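You operate a simulated robot arm through the tools that you are given. There is no shell and no other tool. Be economical: measure what you need, move in short steps, check, and stop when the job is done.

You run a simulated two-armed robot. Do the job below in one go: nothing can be reset, and whatever is moved stays where it is left.

TASK
Hold the long palmtop, draw the red card, fit the blue one.
Fine: the red card goes into the pink card stand; the palmtop stays where it lies.

The check looks at the end state, three seconds after you hand in, the way a careful person would. Anything else that was tipped, shoved, dropped, spilled or broken makes it a failure.

THE ROBOT
Two 7-joint arms with fingered hands on one trunk, on a base that drives. Base frame: it is fixed to the floor where the robot stands at the start and does not move with it; the origin is under the middle of the robot, x ahead of it, y to its left, z up. Readings come in mm, degrees, newtons and seconds.
The left shoulder is at the start at [34, 215, 1072], the right one opposite. With the tool pointing down near the work surface each hand reaches from about 100 to 680 mm from the robot's upright axis, wherever it stands, measured 20 degrees to its own side. Places, roughly: black card [-1750, -750, 750]; pink card stand [700, -500, 800]; slot of the long blue palmtop [500, -100, 700]. Payload 3.6 kg a hand.
The tool frame of a hand sits at the grasp point between the pads (the TCP): z along the fingers, y along the line on which they close. The tips reach 22 mm beyond it. Largest opening 132 mm; the body of the gripper starts 60 mm behind the TCP. The gripper is a hand of 4 fingers: y runs from the thumb to the fingers, the wrist lies at [0, 0, -203] in the tool frame, and closing takes about 1.5 s.
Orientation is told as [roll, pitch, yaw] about the base's x, y, z axes, in that order, counted from this pose: with the fingers straight down and closing along the base's y, the tool's x points along the base's -x, its y along +y and its z along -z.

THE INTERFACE
- The arms move only by the tool servo_tool. It takes "left_increments", "right_increments" or both (then of equal length, played together; a hand with none holds still); each is a list of rows, each a list of 6 numbers: the shift along the tool's x, y, z in mm, then the turn, a rotation vector about the tool's x, y, z in degrees. In form: [[tx, ty, tz, ax, ay, az], ...]. A call has 1 to 8 rows; each row is the pose to reach, as a shift and turn from the pose commanded when the call began, along the tool's axes at that moment. "left_grip" and "right_grip" are, for a hand that has rows, the finger opening in mm, from 0 to 132, set as the call begins (left out, the last holds). Each row takes 0.2 s and may step no farther than 50 mm and 8.6 degrees from the row before; otherwise, or with a gripper value out of range, the whole call is refused. A pose out of reach is approached as far as the arm can. The call stops where the force on the tool passes 90 N (or 10 N more than at its start, if that is more) or the arm is blocked; 0.2 s more then pass. Each finger travels about 108 mm/s and halts on what it meets, pressing with about 27 N; the grip force reading is that of the motor and also rises with nothing between the fingers. The clock runs only during rows and for 0.2 s after the last one: add rows that repeat a pose to give the fingers time. The reply holds the time, the measured pose of the TCP, the force on the tool along the base axes, the opening and the grip force, in the units named above and with some noise, with the torque about the TCP (base axes, N m) and any sound that the robot's microphone picked up.
- Cameras (640 x 400 px; columns grow to the right, rows downward): "scene" is now at [166.8, -18, 1019.9]; the picture's right is [-0.19, -0.98, 0.00], its down [0.02, -0.00, -1.00] and it looks along [0.98, -0.19, 0.02] (base axes); focal length 214 px, centre (320, 200). "left" rides on the left gripper at [-53, -53, -84] in its tool frame; the picture's right is [0.71, -0.71, 0.00], its down [0.53, 0.53, -0.67] and it looks along [0.47, 0.47, 0.74] (tool axes); focal length 247 px, centre (320, 200). "right" rides on the right gripper at [53, -53, -84] in its tool frame; the picture's right is [0.71, 0.71, 0.00], its down [-0.53, 0.53, -0.67] and it looks along [-0.47, 0.47, 0.74] (tool axes); focal length 247 px, centre (320, 200). There is no depth. A picture from a camera that has moved, and an enlarged one, comes with that camera's place and axes in the base frame and with its lens.
- snapshot(camera): a new picture of that camera. No time passes.
- move_column(by): slides the trunk up (or, below 0, down) by that many mm; the arms and the scene camera ride with it, the base frame stays. It gives what a move gives, with no picture.
- drive_base(legs): drives the robot by 1 to 6 legs, each [ahead, turn to the left] in mm and degrees, along the robot's own axes; the way and the turn of a leg run together, so that a leg with both is an arc; at most 1500 mm and 180 degrees a leg. The arms and the cameras ride along, it lands a little off, and it stops where it bumps. It gives what a move gives.
- hand_shape(shape, hand): the hand has 4 fingers and takes this shape, open, in about a second: jaw (thumb against the fingers, like two jaws); tri (thumb and two fingers); tip (a fingertip pinch); poke (one finger out to press); point (the index stretched); flat (the hand flat); cup (the hand cupped); fist (a fist). The gripper value then closes the fingers along that shape, each until it touches; the sizes above hold for jaw. It gives what a move gives, with no picture.
- turn_head(pan, tilt): turns the head with the scene camera to pan (to the left, within 60 degrees either way) and tilt (down, from -29 to 69), counted from straight ahead of the robot. It gives what a move gives.
- close_up(camera, box): a new picture of the part [left, top, right, bottom] of that camera's present view, enlarged. No time passes.
- sign_off(): hands the job in; it is judged then, once.

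Go step by step. Nothing tells you exact positions but the pictures and the camera data: compare them with the known pose of the tool, close in by small moves and look again before you grip or let go. The budget is 120 turns and 100 pictures, counting those below and the enlarged ones. Unless the task says otherwise, let go and move clear before handing in, and close with one line.

The tools are called as a command line: name --argument value ..., lists and objects as JSON in quotes. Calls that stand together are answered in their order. servo_tool: Moves the arms, as the interface text tells. Its arguments: {"type":"object","properties":{"left_increments":{"type":"array","items":{"type":"array","items":{"type":"number"}}},"left_grip":{"type":"number"},"right_increments":{"type":"array","items":{"type":"array","items":{"type":"number"}}},"right_grip":{"type":"number"}},"required":[]} The other tools are called the same way: move_column (by) slides the trunk up or down; hand_shape (shape, hand) gives the hand a shape; drive_base (legs) drives the base; turn_head (pan, tilt) turns the head that bears the scene camera; snapshot (camera) takes a picture; close_up (camera, box) takes an enlarged picture of a part of a camera's view; sign_off () hands the job in.

At the start:

```text
time_s: 0.0
left_ee_pos: [418.4, 31.0, 1087.3]
left_tool_rot: [0.0, 0.0, 0.3]
left_wrist_force: [-0.7, 0.2, 0.3]
left_ft_torque: [-0.01, 0.01, -0.01]
left_gripper_width: 131.8
left_grip_force: 0.0
left_shape: jaw
right_ee_pos: [348.3, -343.3, 1153.4]
right_tool_rot: [0.1, 0.1, 0.3]
right_wrist_force: [0.1, 0.0, -0.4]
right_ft_torque: [0.0, 0.0, 0.01]
right_gripper_width: 131.8
right_grip_force: 0.1
right_shape: jaw
trunk travel left (down, up): [-350.0, 326.0]
robot x, y, heading: [-1.0, 0.8, 0.1]
head pan, tilt: [-10.9, -1.0]
```

scene: 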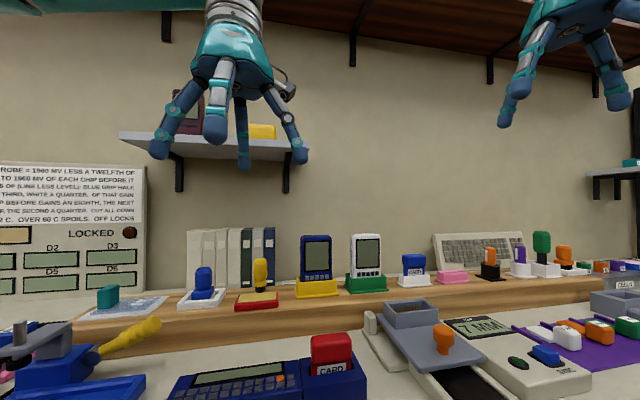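
right: 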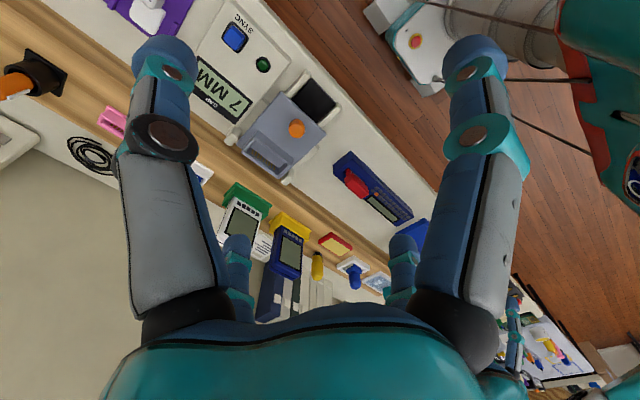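
left: 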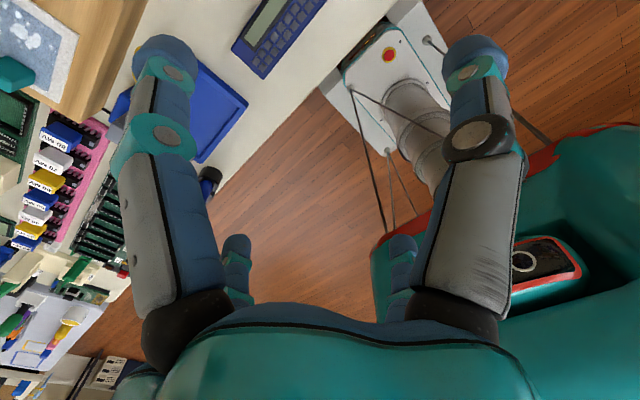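

I see the long blue palmtop with a red card on the bench ahead, and a ledge behind it with stands. I'll look closer at both.

turn_head --pan -15 --tilt 35

close_up --camera "scene" --box '[160, 60, 480, 260]'

snapshot --camera "scene"

```text
time_s: 1.0
left_ee_pos: [417.7, 31.8, 1088.1]
left_tool_rot: [0.0, 0.0, 0.3]
left_wrist_force: [0.7, 0.0, -0.7]
left_ft_torque: [-0.02, 0.03, -0.03]
left_gripper_width: 132.1
left_grip_force: 0.1
left_shape: jaw
right_ee_pos: [348.4, -344.0, 1152.8]
right_tool_rot: [0.0, 0.0, 0.3]
right_wrist_force: [-0.4, -1.0, -0.9]
right_ft_torque: [-0.01, -0.01, 0.0]
right_gripper_width: 131.8
right_grip_force: 0.1
right_shape: jaw
trunk travel left (down, up): [-350.0, 326.0]
robot x, y, heading: [-1.4, -2.8, -0.2]
head pan, tilt: [-15.0, 35.0]
```

```text
2.00 times, centred on (320, 160) of scene
camera zoom: at [163.9, -23.8, 962.3], right [-0.26, -0.97, 0.0], down [-0.55, 0.15, -0.82], along [0.79, -0.21, -0.57], focal length 429 px, centre (320, 280)
```

zoom: 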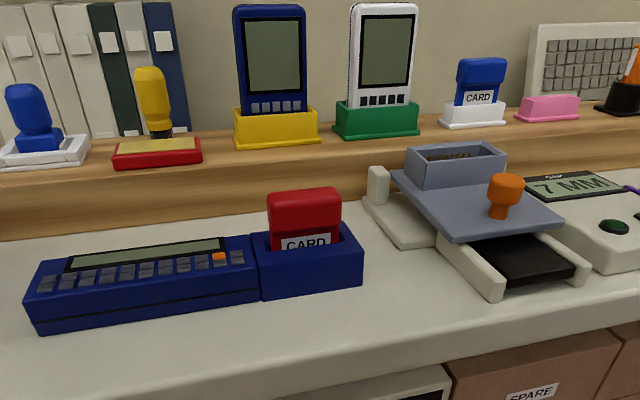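

```text
95 pictures are left
camera scene: at [163.9, -23.8, 962.3], right [-0.26, -0.97, 0.0], down [-0.55, 0.15, -0.82], along [0.79, -0.21, -0.57], focal length 214 px, centre (320, 200)
```

scene: 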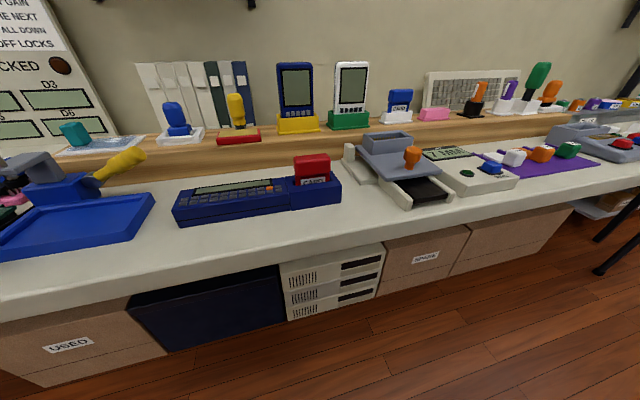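

The layout is clear: the red card is in the long palmtop, the blue card is in the white stand, and the empty pink stand is beside it. I want one base spot to the right that reaches everything, so I'll check the floor first.

turn_head --pan -30 --tilt 69

snapshot --camera "scene"

```text
time_s: 2.0
left_ee_pos: [418.4, 31.4, 1087.8]
left_tool_rot: [0.0, 0.0, 0.4]
left_wrist_force: [-0.4, 0.2, -0.6]
left_ft_torque: [0.01, -0.02, 0.07]
left_gripper_width: 131.6
left_grip_force: 0.1
left_shape: jaw
right_ee_pos: [347.7, -343.3, 1153.3]
right_tool_rot: [0.0, 0.1, 0.2]
right_wrist_force: [-0.4, -0.4, 0.2]
right_ft_torque: [0.02, 0.01, -0.01]
right_gripper_width: 131.9
right_grip_force: 0.0
right_shape: jaw
trunk travel left (down, up): [-350.0, 326.0]
robot x, y, heading: [-0.3, 0.7, 0.2]
head pan, tilt: [-30.0, 68.8]
```

```text
94 pictures are left
camera scene: at [127.3, -29.0, 918.6], right [-0.5, -0.87, 0.0], down [-0.81, 0.47, -0.36], along [0.31, -0.18, -0.93], focal length 214 px, centre (320, 200)
```

scene: 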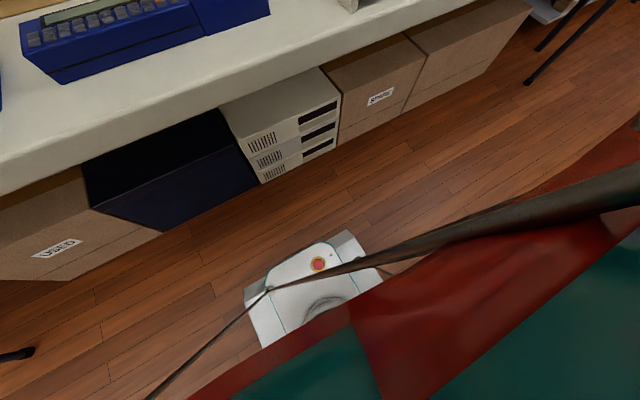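

The floor is free and the boxes sit well under the bench. I'll shift the robot about 250 mm right and 110 mm ahead.

drive_base --legs '[[0, -90], [250, 0], [0, 90], [110, 0]]'

turn_head --pan 0 --tilt 30

snapshot --camera "scene"

snapshot --camera "right"

```text
time_s: 4.7
left_ee_pos: [302.2, -290.0, 1088.4]
left_tool_rot: [0.0, 0.1, -48.0]
left_wrist_force: [-0.4, 0.1, -0.4]
left_ft_torque: [0.01, 0.04, -0.02]
left_gripper_width: 132.2
left_grip_force: 0.1
left_shape: jaw
right_ee_pos: [-24.8, -486.4, 1153.5]
right_tool_rot: [0.2, -0.1, -48.0]
right_wrist_force: [0.3, 1.0, 0.3]
right_ft_torque: [-0.01, 0.0, 0.0]
right_gripper_width: 132.0
right_grip_force: 0.1
right_shape: jaw
trunk travel left (down, up): [-350.0, 326.0]
robot x, y, heading: [23.7, 29.2, -49.9]
head pan, tilt: [-30.0, 68.8]
stopped in leg 1: the robot was blocked; the commanded pose is now the measured one
```

```text
time_s: 5.7
left_ee_pos: [303.1, -290.7, 1088.6]
left_tool_rot: [0.0, 0.2, -47.9]
left_wrist_force: [-0.5, 0.4, -0.1]
left_ft_torque: [0.0, -0.01, 0.01]
left_gripper_width: 131.9
left_grip_force: 0.0
left_shape: jaw
right_ee_pos: [-23.1, -486.5, 1152.4]
right_tool_rot: [0.0, 0.0, -48.1]
right_wrist_force: [-0.1, 0.3, 0.5]
right_ft_torque: [0.01, 0.02, 0.03]
right_gripper_width: 132.1
right_grip_force: 0.1
right_shape: jaw
trunk travel left (down, up): [-350.0, 326.0]
robot x, y, heading: [25.3, 28.7, -50.0]
head pan, tilt: [0.0, 30.0]
```

```text
93 pictures are left
camera scene: at [136.1, -102.8, 969.9], right [-0.77, -0.64, 0.0], down [-0.32, 0.38, -0.87], along [0.56, -0.66, -0.5], focal length 214 px, centre (320, 200)
```

scene: 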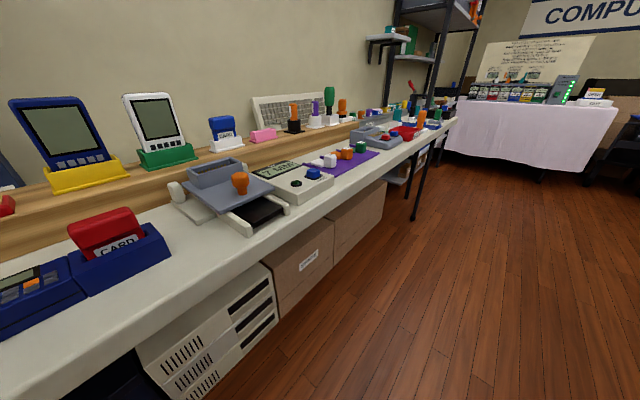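

```text
92 pictures are left
camera right: at [-99.3, -481.8, 1238.3], right [0.05, 1.0, 0.0], down [0.74, -0.04, 0.67], along [0.67, -0.03, -0.74], focal length 247 px, centre (320, 200)
```

right: 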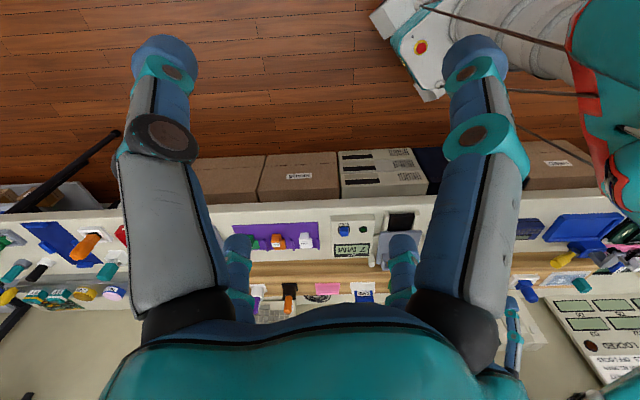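

The turn was blocked partway, probably by something behind or to the right. I'll look that way.

turn_head --pan -60 --tilt 35

snapshot --camera "scene"

snapshot --camera "left"

```text
time_s: 7.0
left_ee_pos: [302.8, -289.4, 1087.9]
left_tool_rot: [0.0, 0.1, -47.9]
left_wrist_force: [0.4, 0.8, 0.9]
left_ft_torque: [0.01, 0.04, -0.01]
left_gripper_width: 131.9
left_grip_force: 0.0
left_shape: jaw
right_ee_pos: [-22.7, -485.1, 1154.6]
right_tool_rot: [0.0, 0.0, -48.0]
right_wrist_force: [0.3, -0.6, -0.2]
right_ft_torque: [-0.01, -0.02, 0.02]
right_gripper_width: 132.1
right_grip_force: 0.0
right_shape: jaw
trunk travel left (down, up): [-350.0, 326.0]
robot x, y, heading: [29.4, 26.7, -49.6]
head pan, tilt: [-60.0, 35.0]
```

```text
91 pictures are left
camera scene: at [48.1, -116.3, 962.3], right [-0.94, 0.34, 0.0], down [0.19, 0.54, -0.82], along [-0.28, -0.77, -0.57], focal length 214 px, centre (320, 200)
```

scene: 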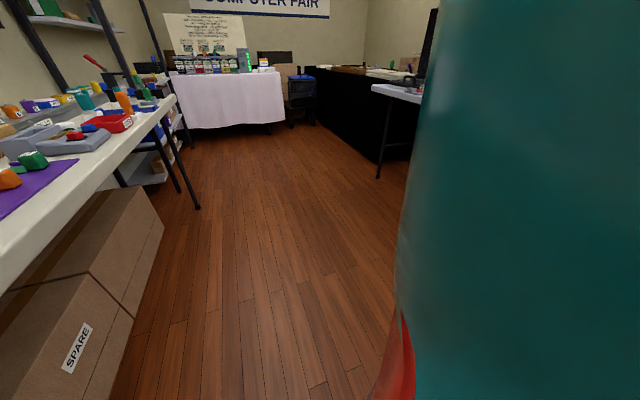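

```text
90 pictures are left
camera left: at [299.6, -365.7, 1172.0], right [-1.0, 0.05, 0.0], down [0.04, 0.74, 0.67], along [0.03, 0.67, -0.74], focal length 247 px, centre (320, 200)
```

left: 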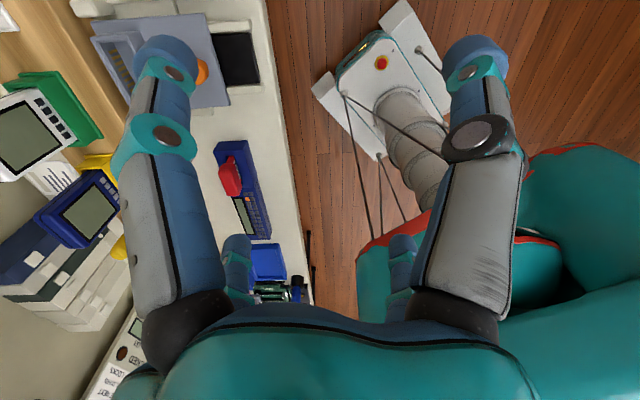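

Nothing is visible in the way ahead. I'll move forward along the current heading, away from whatever blocked the rear, and then straighten.

drive_base --legs '[[200, 0]]'

```text
time_s: 8.6
left_ee_pos: [432.8, -443.8, 1087.9]
left_tool_rot: [0.0, 0.1, -48.0]
left_wrist_force: [0.5, -0.7, -0.2]
left_ft_torque: [-0.01, 0.0, -0.01]
left_gripper_width: 132.0
left_grip_force: 0.0
left_shape: jaw
right_ee_pos: [106.3, -640.9, 1154.3]
right_tool_rot: [0.1, 0.1, -48.3]
right_wrist_force: [-0.7, 0.5, 0.1]
right_ft_torque: [0.04, 0.01, -0.01]
right_gripper_width: 131.9
right_grip_force: 0.2
right_shape: jaw
trunk travel left (down, up): [-350.0, 326.0]
robot x, y, heading: [156.7, -128.9, -50.2]
head pan, tilt: [-60.0, 35.0]
```

That leg went through. Next I'll turn the rest of the way, go a bit right, and turn back to face the bench.

drive_base --legs '[[0, -50], [110, 0], [0, 100]]'

turn_head --pan 0 --tilt 35

snapshot --camera "scene"

```text
time_s: 11.1
left_ee_pos: [122.9, -550.4, 1089.0]
left_tool_rot: [0.1, 0.0, -93.6]
left_wrist_force: [-0.1, -0.1, 0.0]
left_ft_torque: [0.02, -0.02, -0.01]
left_gripper_width: 132.0
left_grip_force: 0.1
left_shape: jaw
right_ee_pos: [-246.6, -450.5, 1155.9]
right_tool_rot: [0.2, -0.2, -93.7]
right_wrist_force: [0.2, -0.3, 0.0]
right_ft_torque: [-0.02, 0.0, -0.01]
right_gripper_width: 132.0
right_grip_force: 0.0
right_shape: jaw
trunk travel left (down, up): [-350.0, 326.0]
robot x, y, heading: [195.0, -134.3, -95.9]
head pan, tilt: [-60.0, 35.0]
stopped in leg 1: the robot was blocked; the commanded pose is now the measured one
```

```text
time_s: 12.4
left_ee_pos: [123.4, -550.7, 1090.1]
left_tool_rot: [0.0, 0.1, -93.6]
left_wrist_force: [-0.1, -0.5, -0.2]
left_ft_torque: [0.0, 0.0, -0.05]
left_gripper_width: 131.9
left_grip_force: 0.1
left_shape: jaw
right_ee_pos: [-245.3, -452.6, 1155.3]
right_tool_rot: [0.1, -0.1, -93.7]
right_wrist_force: [-0.1, -1.2, 0.3]
right_ft_torque: [0.0, 0.01, -0.01]
right_gripper_width: 132.1
right_grip_force: 0.0
right_shape: jaw
trunk travel left (down, up): [-350.0, 326.0]
robot x, y, heading: [192.2, -133.4, -95.6]
head pan, tilt: [0.0, 35.0]
```

```text
89 pictures are left
camera scene: at [178.6, -298.5, 962.2], right [-0.99, 0.1, 0.0], down [0.06, 0.57, -0.82], along [-0.09, -0.81, -0.57], focal length 214 px, centre (320, 200)
```

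scene: 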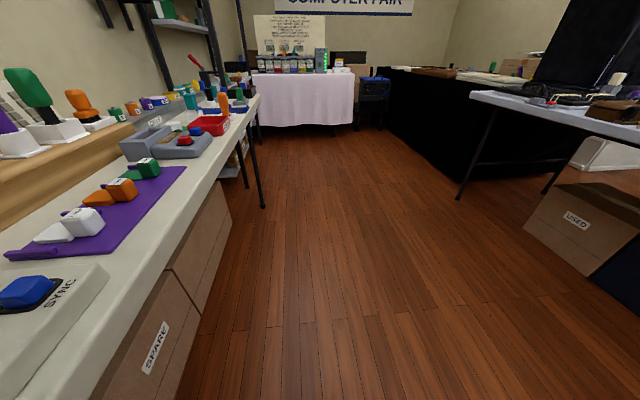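

The robot now faces right along the bench. I need to see its left side before turning back.

turn_head --pan 60 --tilt 40

snapshot --camera "scene"

snapshot --camera "left"

snapshot --camera "right"

```text
time_s: 13.7
left_ee_pos: [123.6, -551.5, 1089.3]
left_tool_rot: [0.0, 0.2, -93.7]
left_wrist_force: [0.3, 1.0, 0.0]
left_ft_torque: [0.01, -0.01, -0.01]
left_gripper_width: 132.0
left_grip_force: 0.1
left_shape: jaw
right_ee_pos: [-245.3, -451.9, 1154.7]
right_tool_rot: [0.1, -0.1, -93.7]
right_wrist_force: [0.3, -0.7, 0.4]
right_ft_torque: [0.02, 0.02, 0.01]
right_gripper_width: 132.2
right_grip_force: 0.0
right_shape: jaw
trunk travel left (down, up): [-350.0, 326.0]
robot x, y, heading: [194.8, -132.7, -95.9]
head pan, tilt: [60.0, 40.0]
```

```text
88 pictures are left
camera scene: at [256.6, -260.9, 954.7], right [-0.59, -0.81, 0.0], down [-0.52, 0.38, -0.77], along [0.62, -0.45, -0.64], focal length 214 px, centre (320, 200)
```

scene: 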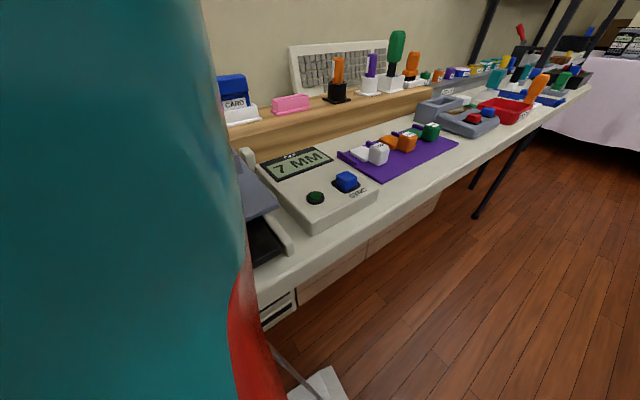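

```text
87 pictures are left
camera left: at [68.0, -601.2, 1173.1], right [-0.66, 0.75, 0.0], down [0.56, 0.49, 0.67], along [0.5, 0.44, -0.74], focal length 247 px, centre (320, 200)
```

left: 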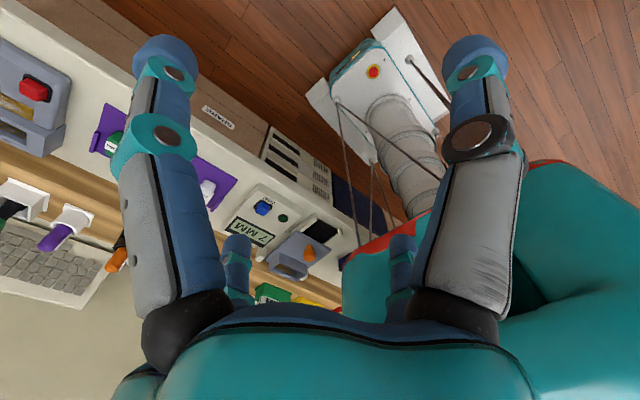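

```text
86 pictures are left
camera right: at [-295.2, -395.1, 1239.8], right [0.75, 0.66, 0.0], down [0.49, -0.56, 0.67], along [0.44, -0.5, -0.74], focal length 247 px, centre (320, 200)
```

right: 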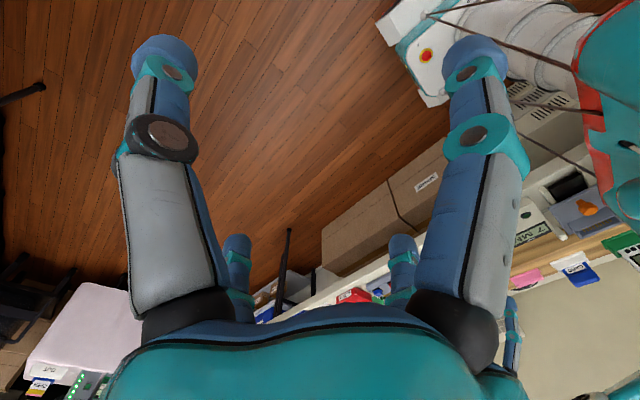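

The bench items look undisturbed. I'll go ahead about 110 mm, then swing back left to face the bench.

drive_base --legs '[[110, 0]]'

drive_base --legs '[[0, 45]]'

drive_base --legs '[[0, 50]]'

turn_head --pan 0 --tilt 35

snapshot --camera "scene"

```text
time_s: 14.9
left_ee_pos: [110.6, -660.4, 1088.6]
left_tool_rot: [0.0, 0.2, -93.7]
left_wrist_force: [0.5, -0.5, 0.0]
left_ft_torque: [0.01, -0.01, -0.01]
left_gripper_width: 132.1
left_grip_force: 0.1
left_shape: jaw
right_ee_pos: [-258.5, -561.3, 1153.7]
right_tool_rot: [0.1, 0.1, -93.9]
right_wrist_force: [-0.5, -0.5, -0.1]
right_ft_torque: [0.01, -0.02, 0.0]
right_gripper_width: 132.2
right_grip_force: 0.0
right_shape: jaw
trunk travel left (down, up): [-350.0, 326.0]
robot x, y, heading: [183.6, -241.9, -96.4]
head pan, tilt: [60.0, 40.0]
```

```text
time_s: 17.4
left_ee_pos: [427.8, -587.3, 1089.4]
left_tool_rot: [0.0, 0.1, -48.7]
left_wrist_force: [0.3, 0.0, -0.4]
left_ft_torque: [0.03, 0.0, 0.0]
left_gripper_width: 131.8
left_grip_force: 0.1
left_shape: jaw
right_ee_pos: [97.4, -777.2, 1155.2]
right_tool_rot: [0.2, 0.0, -48.8]
right_wrist_force: [0.0, 0.2, -0.5]
right_ft_torque: [-0.02, 0.0, 0.03]
right_gripper_width: 131.9
right_grip_force: 0.0
right_shape: jaw
trunk travel left (down, up): [-350.0, 326.0]
robot x, y, heading: [154.9, -260.7, -51.7]
head pan, tilt: [60.0, 40.0]
```

```text
time_s: 20.5
left_ee_pos: [581.2, -249.9, 1091.3]
left_tool_rot: [-0.1, 0.2, 2.3]
left_wrist_force: [0.3, 0.0, -0.1]
left_ft_torque: [-0.03, 0.02, -0.01]
left_gripper_width: 131.9
left_grip_force: 0.0
left_shape: jaw
right_ee_pos: [521.1, -628.9, 1158.0]
right_tool_rot: [-0.1, -0.1, 1.9]
right_wrist_force: [-0.3, 1.2, 1.1]
right_ft_torque: [-0.04, 0.03, 0.03]
right_gripper_width: 132.1
right_grip_force: 0.0
right_shape: jaw
trunk travel left (down, up): [-350.0, 326.0]
robot x, y, heading: [158.9, -303.1, -1.4]
head pan, tilt: [60.0, 40.0]
stopped in leg 1: the robot was blocked; the commanded pose is now the measured one
```

```text
time_s: 21.8
left_ee_pos: [579.8, -254.8, 1091.6]
left_tool_rot: [0.1, 0.2, 2.1]
left_wrist_force: [0.0, 0.0, 0.3]
left_ft_torque: [-0.01, 0.02, 0.0]
left_gripper_width: 131.9
left_grip_force: 0.1
left_shape: jaw
right_ee_pos: [521.5, -632.3, 1157.7]
right_tool_rot: [0.1, 0.0, 1.9]
right_wrist_force: [-0.2, 0.7, -0.2]
right_ft_torque: [-0.02, -0.03, 0.01]
right_gripper_width: 131.9
right_grip_force: 0.1
right_shape: jaw
trunk travel left (down, up): [-350.0, 326.0]
robot x, y, heading: [158.6, -304.2, -0.9]
head pan, tilt: [0.0, 35.0]
```

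```text
85 pictures are left
camera scene: at [324.6, -307.1, 962.2], right [-0.02, -1.0, 0.0], down [-0.57, 0.01, -0.82], along [0.82, -0.02, -0.57], focal length 214 px, centre (320, 200)
```

scene: 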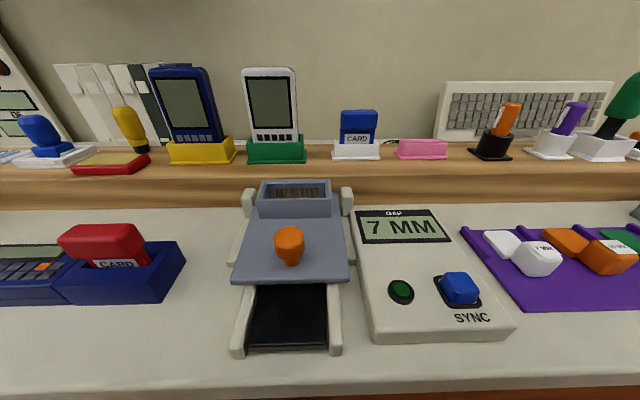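

The robot now stands facing the bench with everything in range. I'll raise the trunk for a second viewpoint so I can triangulate.

close_up --camera "scene" --box '[0, 80, 320, 280]'

close_up --camera "scene" --box '[300, 60, 500, 185]'

move_column --by 150

close_up --camera "scene" --box '[0, 160, 320, 360]'

close_up --camera "scene" --box '[300, 100, 500, 225]'

```text
2.00 times, centred on (160, 180) of scene
camera zoom: at [324.6, -307.1, 962.2], right [-0.02, -1.0, 0.0], down [-0.57, 0.01, -0.82], along [0.82, -0.02, -0.57], focal length 429 px, centre (640, 240)
```

zoom: 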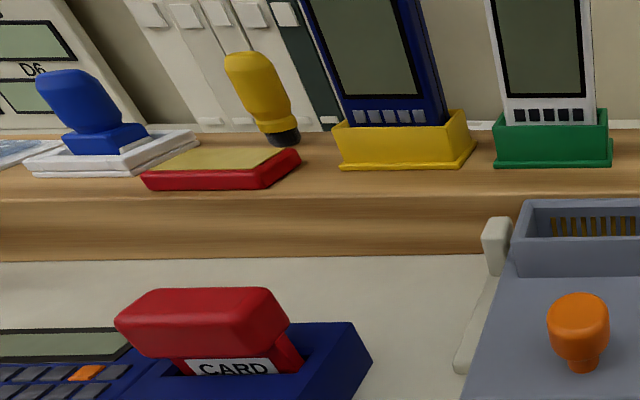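

```text
3.20 times, centred on (400, 122) of scene
camera zoom: at [324.6, -307.1, 962.2], right [-0.02, -1.0, 0.0], down [-0.57, 0.01, -0.82], along [0.82, -0.02, -0.57], focal length 686 px, centre (64, 448)
```

zoom: 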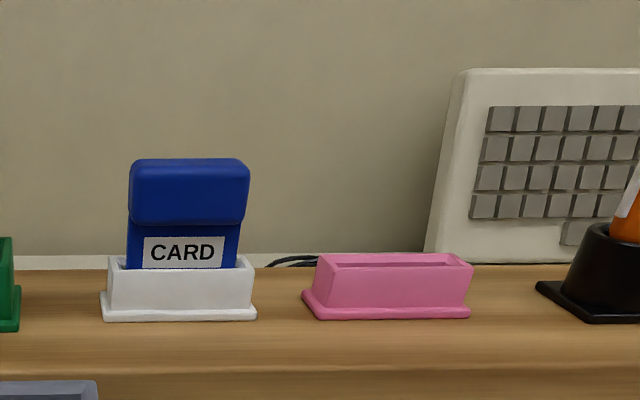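

```text
time_s: 23.5
left_ee_pos: [580.5, -253.8, 1241.2]
left_tool_rot: [-0.1, 0.0, 2.0]
left_wrist_force: [0.0, -0.7, 0.6]
left_ft_torque: [0.02, 0.01, -0.02]
left_gripper_width: 131.8
left_grip_force: 0.0
left_shape: jaw
right_ee_pos: [521.5, -632.1, 1307.2]
right_tool_rot: [0.1, 0.0, 2.0]
right_wrist_force: [-0.6, -0.3, 0.1]
right_ft_torque: [0.01, 0.0, -0.01]
right_gripper_width: 131.9
right_grip_force: 0.1
right_shape: jaw
trunk travel left (down, up): [-500.0, 176.0]
robot x, y, heading: [157.6, -304.3, -1.4]
head pan, tilt: [0.0, 35.0]
```

```text
2.00 times, centred on (160, 260) of scene
camera zoom: at [323.2, -307.1, 1115.8], right [-0.02, -1.0, 0.0], down [-0.57, 0.01, -0.82], along [0.82, -0.02, -0.57], focal length 429 px, centre (640, 80)
```

zoom: 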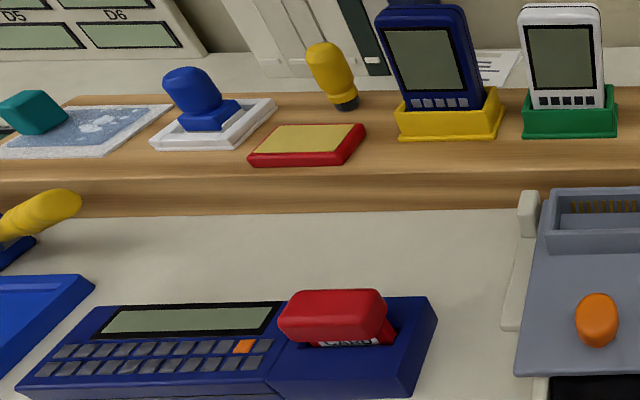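

```text
3.20 times, centred on (400, 162) of scene
camera zoom: at [323.2, -307.1, 1115.8], right [-0.02, -1.0, 0.0], down [-0.57, 0.01, -0.82], along [0.82, -0.02, -0.57], focal length 686 px, centre (64, 320)
```

zoom: 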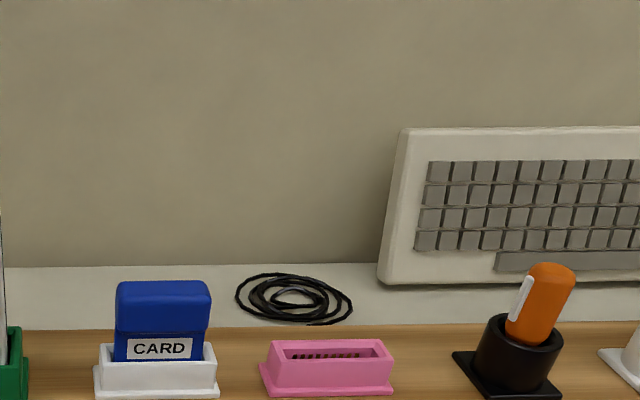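

I take the blue card to be at about [697, -380], with its head at z 856–884, and the pink stand at about [698, -497], with its top at z 830. The hand looks like a four-finger cross, so I'll test how it closes in free air.

hand_shape --hand "right" --shape "jaw"

servo_tool --right_increments '[[0, 0, 0, 0, 0, 0], [0, 0, 0, 0, 0, 0], [0, 0, 0, 0, 0, 0], [0, 0, 0, 0, 0, 0]]' --right_grip 60

snapshot --camera "right"

```text
time_s: 24.4
left_ee_pos: [579.6, -254.8, 1242.4]
left_tool_rot: [0.1, 0.1, 2.1]
left_wrist_force: [-0.3, -0.1, -0.8]
left_ft_torque: [0.01, -0.03, -0.02]
left_gripper_width: 132.0
left_grip_force: 0.0
left_shape: jaw
right_ee_pos: [521.8, -632.9, 1306.6]
right_tool_rot: [0.1, 0.0, 2.0]
right_wrist_force: [0.0, 0.0, 0.5]
right_ft_torque: [-0.01, -0.01, -0.04]
right_gripper_width: 132.0
right_grip_force: 0.0
right_shape: jaw
trunk travel left (down, up): [-500.0, 176.0]
robot x, y, heading: [156.6, -300.6, -0.9]
head pan, tilt: [0.0, 35.0]
```

```text
time_s: 25.4
left_ee_pos: [580.2, -254.6, 1241.7]
left_tool_rot: [0.1, 0.1, 2.2]
left_wrist_force: [0.1, 0.2, 0.2]
left_ft_torque: [0.02, -0.04, 0.02]
left_gripper_width: 132.0
left_grip_force: 0.0
left_shape: jaw
right_ee_pos: [521.5, -632.5, 1307.8]
right_tool_rot: [0.1, -0.1, 1.9]
right_wrist_force: [-0.2, 0.0, 0.3]
right_ft_torque: [0.01, 0.01, 0.01]
right_gripper_width: 60.6
right_grip_force: 0.1
right_shape: jaw
trunk travel left (down, up): [-500.0, 176.0]
robot x, y, heading: [158.2, -302.4, -1.4]
head pan, tilt: [0.0, 35.0]
```

```text
80 pictures are left
camera right: at [469.1, -687.2, 1391.7], right [-0.73, 0.68, 0.0], down [0.51, 0.54, 0.67], along [0.46, 0.49, -0.74], focal length 247 px, centre (320, 200)
```

right: 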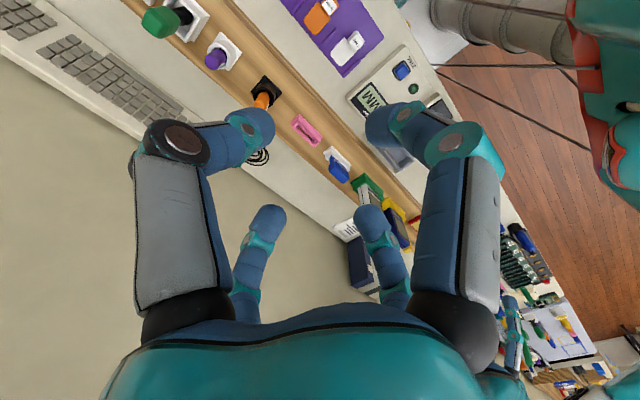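

All four fingers close toward the middle. I'll see whether the "tip" shape gives a cleaner two-finger pinch.

hand_shape --hand "right" --shape "tip"

snapshot --camera "right"

turn_head --pan -40 --tilt 0

snapshot --camera "scene"

```text
time_s: 26.3
left_ee_pos: [580.6, -254.1, 1241.7]
left_tool_rot: [-0.1, 0.1, 2.1]
left_wrist_force: [0.2, 0.2, 0.4]
left_ft_torque: [0.0, 0.02, 0.03]
left_gripper_width: 132.0
left_grip_force: 0.1
left_shape: jaw
right_ee_pos: [521.7, -632.7, 1306.8]
right_tool_rot: [0.1, -0.1, 1.9]
right_wrist_force: [0.1, -0.1, -0.2]
right_ft_torque: [-0.01, -0.02, -0.01]
right_gripper_width: 132.2
right_grip_force: 0.0
right_shape: tip
trunk travel left (down, up): [-500.0, 176.0]
robot x, y, heading: [157.5, -306.7, -1.1]
head pan, tilt: [0.0, 35.0]
```

```text
79 pictures are left
camera right: at [469.1, -687.2, 1391.7], right [-0.73, 0.68, 0.0], down [0.51, 0.54, 0.67], along [0.46, 0.49, -0.74], focal length 247 px, centre (320, 200)
```

right: 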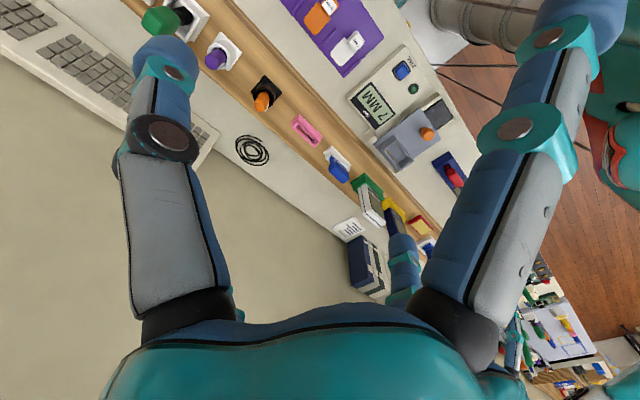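

```text
time_s: 27.4
left_ee_pos: [581.9, -254.5, 1241.3]
left_tool_rot: [0.0, 0.1, 2.1]
left_wrist_force: [-1.2, -0.2, 0.3]
left_ft_torque: [0.01, 0.01, 0.01]
left_gripper_width: 132.3
left_grip_force: 0.1
left_shape: jaw
right_ee_pos: [521.4, -632.6, 1306.2]
right_tool_rot: [0.1, -0.2, 1.9]
right_wrist_force: [-0.6, 0.2, 0.0]
right_ft_torque: [0.03, 0.0, 0.01]
right_gripper_width: 131.7
right_grip_force: 0.0
right_shape: tip
trunk travel left (down, up): [-500.0, 176.0]
robot x, y, heading: [154.6, -305.1, -1.1]
head pan, tilt: [-40.0, 0.0]
```

```text
78 pictures are left
camera scene: at [302.8, -364.5, 1172.0], right [-0.66, -0.75, 0.0], down [0.0, 0.0, -1.0], along [0.75, -0.66, 0.0], focal length 214 px, centre (320, 200)
```

scene: 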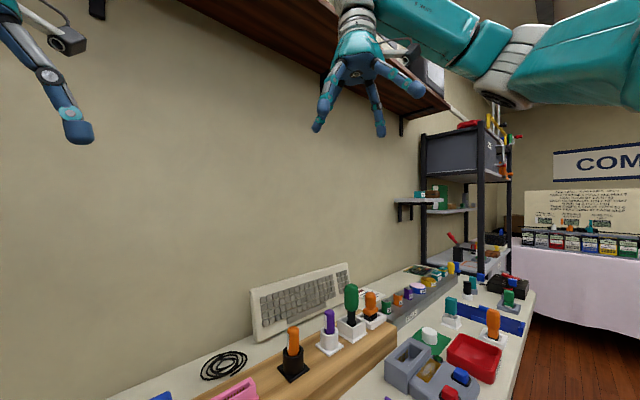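

Jaw grips from four sides, so I'll use it on the card heads. I'll lower the trunk again and move the left hand left, clear of the red card area.

hand_shape --hand "right" --shape "jaw"

move_column --by -150

servo_tool --left_increments '[[12, 44, 0, 0, 0, 1], [25, 88, 0, 0, 0, 2], [37, 132, 0, 0, 0, 2], [50, 176, 0, 0, 0, 2], [62, 220, 0, 0, 0, 2], [75, 264, 0, 0, 0, 2], [87, 308, 0, 0, 0, 2], [100, 350, 0, 0, 0, 2]]'

servo_tool --right_increments '[[0, 45, 0, 0, 0, 1], [0, 90, 0, 0, 0, 2], [5, 135, 10, 0, 0, 2], [10, 180, 20, 0, 0, 2], [15, 225, 30, 0, 0, 2], [20, 270, 40, 0, 0, 2], [20, 315, 50, 0, 0, 2], [20, 360, 60, 0, 0, 2]]'

```text
time_s: 28.3
left_ee_pos: [580.5, -255.3, 1241.5]
left_tool_rot: [0.0, 0.1, 2.2]
left_wrist_force: [0.2, 0.1, -0.9]
left_ft_torque: [0.02, 0.0, 0.02]
left_gripper_width: 131.7
left_grip_force: 0.0
left_shape: jaw
right_ee_pos: [520.7, -631.4, 1307.0]
right_tool_rot: [0.2, -0.1, 1.9]
right_wrist_force: [-0.2, 0.0, -0.5]
right_ft_torque: [0.02, -0.02, 0.04]
right_gripper_width: 132.0
right_grip_force: 0.1
right_shape: jaw
trunk travel left (down, up): [-500.0, 176.0]
robot x, y, heading: [157.8, -303.3, -1.3]
head pan, tilt: [-40.0, 0.0]
```

```text
time_s: 30.1
left_ee_pos: [579.6, -254.7, 1092.5]
left_tool_rot: [0.1, 0.0, 2.1]
left_wrist_force: [0.8, 1.1, -0.1]
left_ft_torque: [0.0, -0.04, 0.0]
left_gripper_width: 132.2
left_grip_force: 0.0
left_shape: jaw
right_ee_pos: [520.3, -634.1, 1158.0]
right_tool_rot: [0.1, 0.0, 1.9]
right_wrist_force: [0.5, -0.9, -0.4]
right_ft_torque: [0.01, 0.01, 0.0]
right_gripper_width: 132.1
right_grip_force: 0.1
right_shape: jaw
trunk travel left (down, up): [-350.0, 326.0]
robot x, y, heading: [159.2, -302.7, -1.2]
head pan, tilt: [-40.0, 0.0]
```

```text
time_s: 31.9
left_ee_pos: [466.3, 95.0, 1090.3]
left_tool_rot: [0.1, 0.1, 0.0]
left_wrist_force: [-0.2, 0.5, -1.1]
left_ft_torque: [0.02, -0.04, 0.03]
left_gripper_width: 131.8
left_grip_force: 0.0
left_shape: jaw
right_ee_pos: [518.2, -633.2, 1158.3]
right_tool_rot: [0.1, -0.1, 1.9]
right_wrist_force: [0.2, 0.3, 0.2]
right_ft_torque: [0.0, -0.01, 0.02]
right_gripper_width: 132.3
right_grip_force: 0.0
right_shape: jaw
trunk travel left (down, up): [-350.0, 326.0]
robot x, y, heading: [155.6, -304.1, -1.1]
head pan, tilt: [-40.0, 0.0]
```

```text
time_s: 33.7
left_ee_pos: [467.8, 94.5, 1091.0]
left_tool_rot: [-0.1, 0.1, 0.1]
left_wrist_force: [0.0, 0.3, 0.8]
left_ft_torque: [-0.01, 0.01, 0.01]
left_gripper_width: 131.8
left_grip_force: 0.0
left_shape: jaw
right_ee_pos: [487.4, -273.1, 1096.5]
right_tool_rot: [0.0, 0.0, -0.1]
right_wrist_force: [0.0, 0.0, 0.1]
right_ft_torque: [0.0, 0.01, 0.01]
right_gripper_width: 132.0
right_grip_force: 0.1
right_shape: jaw
trunk travel left (down, up): [-350.0, 326.0]
robot x, y, heading: [158.6, -302.4, -1.5]
head pan, tilt: [-40.0, 0.0]
```

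Both hands are clear. I'll bring the right hand closer over the red card and look.

servo_tool --right_increments '[[0, 40, 30, 0, 0, 0], [0, 80, 60, 0, 0, 0], [0, 120, 90, 0, 0, 0], [0, 120, 90, 0, 0, 0]]'

snapshot --camera "right"

turn_head --pan 30 --tilt 40

snapshot --camera "scene"

```text
time_s: 34.9
left_ee_pos: [468.4, 94.0, 1091.1]
left_tool_rot: [0.0, 0.0, 0.1]
left_wrist_force: [-0.4, 0.5, 0.3]
left_ft_torque: [0.01, 0.03, 0.01]
left_gripper_width: 132.1
left_grip_force: 0.1
left_shape: jaw
right_ee_pos: [508.4, -162.0, 1036.0]
right_tool_rot: [2.5, -1.5, -2.3]
right_wrist_force: [0.4, 0.2, 0.0]
right_ft_torque: [0.01, -0.03, 0.0]
right_gripper_width: 132.1
right_grip_force: 0.1
right_shape: jaw
trunk travel left (down, up): [-350.0, 326.0]
robot x, y, heading: [154.1, -305.8, -1.2]
head pan, tilt: [-40.0, 0.0]
stopped in row 4 (right hand): the arm was blocked; the commanded pose is now the measured one
```

```text
77 pictures are left
camera right: at [449.8, -216.3, 1115.9], right [-0.68, 0.73, 0.01], down [0.53, 0.47, 0.7], along [0.51, 0.48, -0.71], focal length 247 px, centre (320, 200)
```

right: 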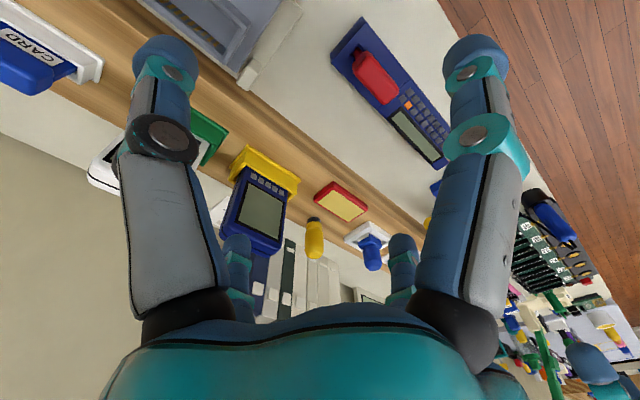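

```text
time_s: 36.3
left_ee_pos: [468.8, 93.9, 1091.3]
left_tool_rot: [0.0, 0.1, 0.2]
left_wrist_force: [0.7, 0.2, -0.1]
left_ft_torque: [0.0, 0.02, -0.02]
left_gripper_width: 132.1
left_grip_force: 0.0
left_shape: jaw
right_ee_pos: [507.5, -162.2, 1034.4]
right_tool_rot: [2.5, -1.4, -2.2]
right_wrist_force: [-0.2, 1.1, 0.3]
right_ft_torque: [0.01, -0.01, -0.03]
right_gripper_width: 132.0
right_grip_force: 0.0
right_shape: jaw
trunk travel left (down, up): [-350.0, 326.0]
robot x, y, heading: [158.0, -301.5, -1.4]
head pan, tilt: [30.0, 40.0]
```

```text
76 pictures are left
camera scene: at [310.9, -264.3, 954.8], right [0.48, -0.88, 0.0], down [-0.56, -0.31, -0.77], along [0.67, 0.37, -0.64], focal length 214 px, centre (320, 200)
```

scene: 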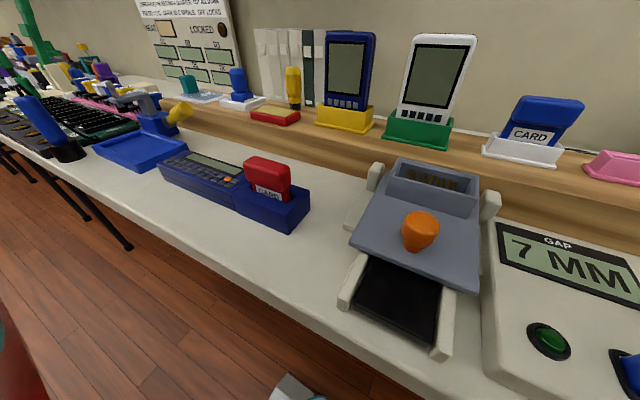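

The right forearm runs into the robot's own body when reaching that far across, so the base should stand about 180 mm further left. I'll pull the arm back and reposition with a backward dogleg.

servo_tool --right_increments '[[10, -45, -10, 0, 0, 0], [25, -90, -20, 0, 0, 0], [40, -135, -30, 0, 0, 0], [60, -180, -40, 0, 0, 0]]'

drive_base --legs '[[0, -42], [-260, 0]]'

```text
refused: row 4 steps farther than a row can; nothing moved
```

```text
time_s: 38.5
left_ee_pos: [648.7, -189.3, 1092.7]
left_tool_rot: [0.1, 0.2, -39.0]
left_wrist_force: [-0.6, -0.4, 0.1]
left_ft_torque: [0.03, -0.01, -0.01]
left_gripper_width: 132.2
left_grip_force: 0.1
left_shape: jaw
right_ee_pos: [517.1, -410.3, 1031.9]
right_tool_rot: [2.2, -1.2, -41.0]
right_wrist_force: [-0.4, -0.7, 0.4]
right_ft_torque: [0.01, 0.03, 0.02]
right_gripper_width: 132.1
right_grip_force: 0.0
right_shape: jaw
trunk travel left (down, up): [-350.0, 326.0]
robot x, y, heading: [174.3, -281.0, -40.7]
head pan, tilt: [30.0, 40.0]
stopped in leg 1: the robot was blocked; the commanded pose is now the measured one
```

The turn took effect. Next I'll reverse, then turn back.

drive_base --legs '[[-270, 0]]'

drive_base --legs '[[0, 40]]'

```text
time_s: 40.4
left_ee_pos: [443.5, -8.3, 1092.6]
left_tool_rot: [-0.1, 0.0, -38.2]
left_wrist_force: [0.6, 0.1, -0.5]
left_ft_torque: [-0.02, -0.04, 0.0]
left_gripper_width: 132.0
left_grip_force: 0.0
left_shape: jaw
right_ee_pos: [314.5, -228.7, 1032.5]
right_tool_rot: [2.1, -1.4, -40.2]
right_wrist_force: [0.4, -1.2, 0.2]
right_ft_torque: [-0.04, 0.0, -0.01]
right_gripper_width: 132.0
right_grip_force: 0.1
right_shape: jaw
trunk travel left (down, up): [-350.0, 326.0]
robot x, y, heading: [-29.3, -106.8, -39.9]
head pan, tilt: [30.0, 40.0]
```

```text
time_s: 42.6
left_ee_pos: [293.8, 255.4, 1093.9]
left_tool_rot: [-0.1, -0.1, -1.2]
left_wrist_force: [0.6, 0.4, 0.3]
left_ft_torque: [-0.03, -0.01, -0.03]
left_gripper_width: 132.1
left_grip_force: 0.0
left_shape: jaw
right_ee_pos: [331.3, -2.3, 1040.5]
right_tool_rot: [2.9, -1.5, -4.1]
right_wrist_force: [-0.2, 0.4, 0.0]
right_ft_torque: [-0.02, 0.0, -0.02]
right_gripper_width: 131.9
right_grip_force: 0.1
right_shape: jaw
trunk travel left (down, up): [-350.0, 326.0]
robot x, y, heading: [-21.2, -132.7, -2.7]
head pan, tilt: [30.0, 40.0]
stopped in leg 1: the robot was blocked; the commanded pose is now the measured one
```

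I'm at the right lateral place now. I'll uncross the right arm and drive ahead about 165 mm.

servo_tool --right_increments '[[-5, -45, -8, 0, 0, 0], [-10, -90, -16, 0, 0, 0], [-15, -135, -24, 0, 0, 0], [-20, -180, -32, 0, 0, 0], [-20, -220, -40, 0, 0, 0]]'

drive_base --legs '[[165, 2]]'

turn_head --pan 0 --tilt 40

snapshot --camera "scene"

```text
time_s: 43.8
left_ee_pos: [291.9, 254.4, 1095.4]
left_tool_rot: [0.0, 0.0, -1.2]
left_wrist_force: [0.8, -0.4, 0.0]
left_ft_torque: [0.01, -0.03, 0.01]
left_gripper_width: 131.9
left_grip_force: 0.0
left_shape: jaw
right_ee_pos: [336.7, -223.3, 1070.4]
right_tool_rot: [2.9, -1.5, -3.9]
right_wrist_force: [0.1, 0.5, 0.5]
right_ft_torque: [-0.03, -0.02, -0.02]
right_gripper_width: 132.1
right_grip_force: 0.1
right_shape: jaw
trunk travel left (down, up): [-350.0, 326.0]
robot x, y, heading: [-24.5, -134.8, -2.6]
head pan, tilt: [30.0, 40.0]
```

```text
time_s: 45.2
left_ee_pos: [443.3, 262.7, 1092.8]
left_tool_rot: [-0.1, 0.2, 0.7]
left_wrist_force: [-0.2, 0.5, -0.2]
left_ft_torque: [0.0, 0.02, -0.02]
left_gripper_width: 131.8
left_grip_force: 0.0
left_shape: jaw
right_ee_pos: [503.5, -214.1, 1070.2]
right_tool_rot: [2.9, -1.4, -1.9]
right_wrist_force: [0.0, 0.9, 0.0]
right_ft_torque: [0.01, 0.03, -0.02]
right_gripper_width: 132.0
right_grip_force: 0.1
right_shape: jaw
trunk travel left (down, up): [-350.0, 326.0]
robot x, y, heading: [136.3, -140.7, -1.0]
head pan, tilt: [30.0, 40.0]
```

```text
time_s: 46.2
left_ee_pos: [442.2, 262.7, 1093.6]
left_tool_rot: [-0.1, 0.0, 0.7]
left_wrist_force: [-0.7, 0.7, 0.6]
left_ft_torque: [0.01, -0.02, -0.02]
left_gripper_width: 132.2
left_grip_force: 0.2
left_shape: jaw
right_ee_pos: [501.7, -214.9, 1071.6]
right_tool_rot: [2.9, -1.6, -2.0]
right_wrist_force: [0.5, -0.5, 0.1]
right_ft_torque: [0.01, 0.01, 0.02]
right_gripper_width: 132.1
right_grip_force: 0.1
right_shape: jaw
trunk travel left (down, up): [-350.0, 326.0]
robot x, y, heading: [137.5, -139.0, -0.7]
head pan, tilt: [0.0, 40.0]
```

```text
75 pictures are left
camera scene: at [299.0, -143.7, 954.7], right [-0.01, -1.0, 0.0], down [-0.64, 0.01, -0.77], along [0.77, -0.01, -0.64], focal length 214 px, centre (320, 200)
```

scene: 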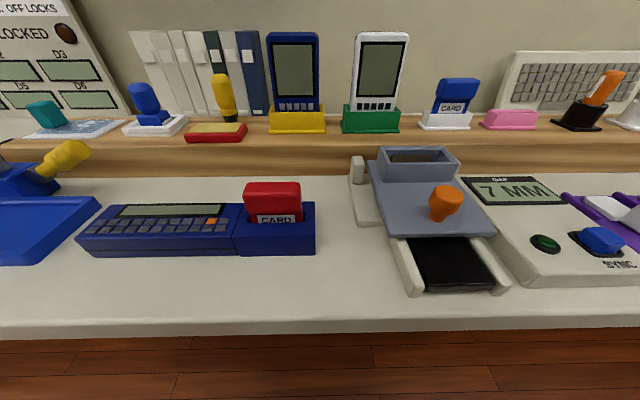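

The robot is well placed at about (137, -140). I'll level the right hand and bring it above the red card.

servo_tool --right_increments '[[0, 40, 20, 2.9, 1.5, -2], [0, 75, 45, 2.9, 1.5, -2], [5, 108, 71, 2.9, 1.5, -2], [5, 108, 71, 2.9, 1.5, -2]]'

snapshot --camera "right"

close_up --camera "scene" --box '[160, 130, 400, 280]'

```text
time_s: 47.2
left_ee_pos: [441.1, 262.1, 1094.9]
left_tool_rot: [-0.1, 0.0, 0.9]
left_wrist_force: [0.0, 0.2, 1.1]
left_ft_torque: [-0.02, 0.0, -0.01]
left_gripper_width: 131.9
left_grip_force: 0.0
left_shape: jaw
right_ee_pos: [502.2, -103.9, 1005.6]
right_tool_rot: [0.0, -0.1, 0.1]
right_wrist_force: [-0.3, -0.6, -0.4]
right_ft_torque: [0.03, 0.03, 0.0]
right_gripper_width: 132.0
right_grip_force: 0.0
right_shape: jaw
trunk travel left (down, up): [-350.0, 326.0]
robot x, y, heading: [133.9, -139.4, -1.0]
head pan, tilt: [0.0, 40.0]
```

```text
74 pictures are left
camera right: at [447.9, -156.1, 1090.1], right [-0.71, 0.71, 0.0], down [0.52, 0.53, 0.67], along [0.47, 0.47, -0.74], focal length 247 px, centre (320, 200)
```

right: 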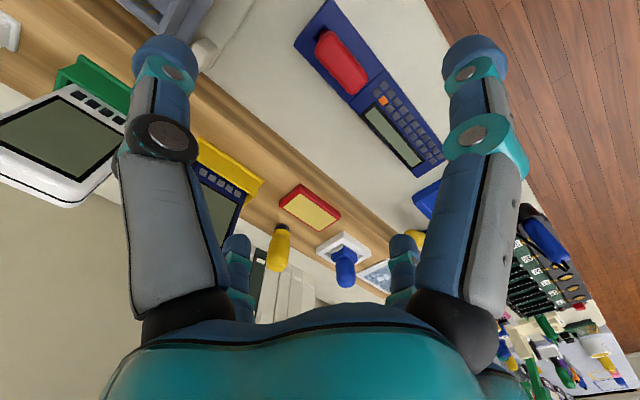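

```text
2.67 times, centred on (280, 205) of scene
camera zoom: at [298.8, -143.9, 954.8], right [-0.01, -1.0, 0.0], down [-0.64, 0.01, -0.77], along [0.77, -0.01, -0.64], focal length 572 px, centre (427, 187)
```

zoom: 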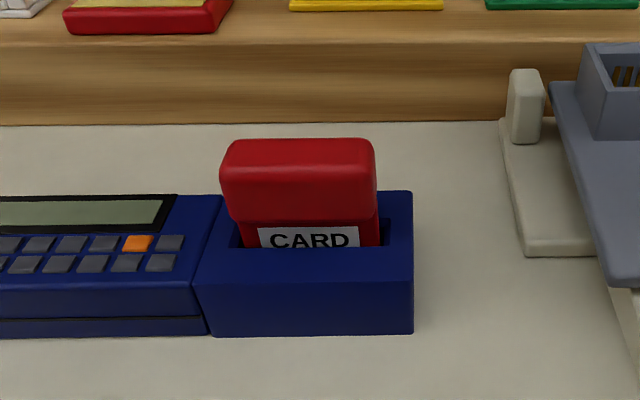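

Triangulated in base coordinates:
- Block top: z ≈ 782, y −50 to −140, x 465 to 503.
- Red card head: centre ≈ (484, −94), z ≈ 795–818.
- Bench: z ≈ 725.

I'll close the left hand and tilt it, ready to press the palmtop body down near y ≈ +30.

servo_tool --left_increments '[[-9, -37, 33, 7, 0, 0.5], [-18, -74, 65, 14, 0, 0.8], [-27, -110, 98, 21, 0, 0.8], [-36, -147, 130, 28, 0, 0.8], [-42, -184, 162, 35, 0, 0.8], [-45, -219, 190, 35, 0, 0.8], [-45, -219, 190, 35, 0, 0.8]]' --left_grip 0

snapshot --camera "left"

snapshot --camera "scene"

```text
refused: row 1 steps farther than a row can; nothing moved
```

```text
72 pictures are left
camera left: at [495.8, 208.7, 1177.6], right [-0.7, -0.72, 0.0], down [-0.53, 0.52, 0.67], along [-0.48, 0.46, -0.74], focal length 247 px, centre (320, 200)
```

left: 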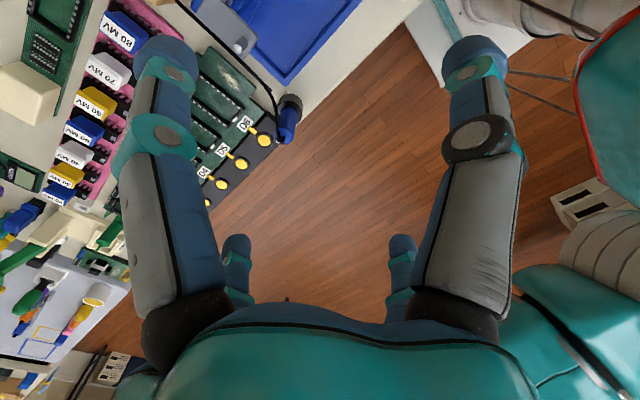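

```text
71 pictures are left
camera scene: at [298.8, -143.9, 954.8], right [-0.01, -1.0, 0.0], down [-0.64, 0.01, -0.77], along [0.77, -0.01, -0.64], focal length 214 px, centre (320, 200)
```

scene: 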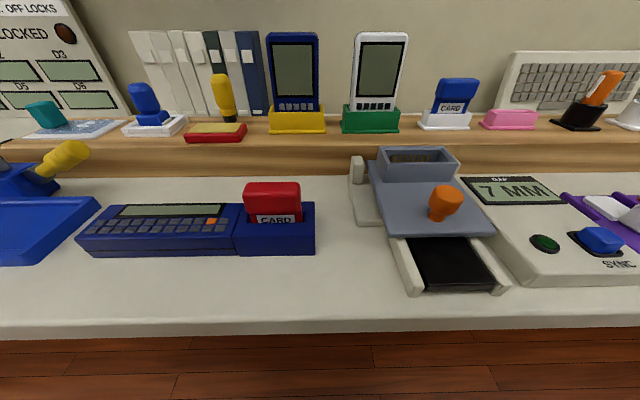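

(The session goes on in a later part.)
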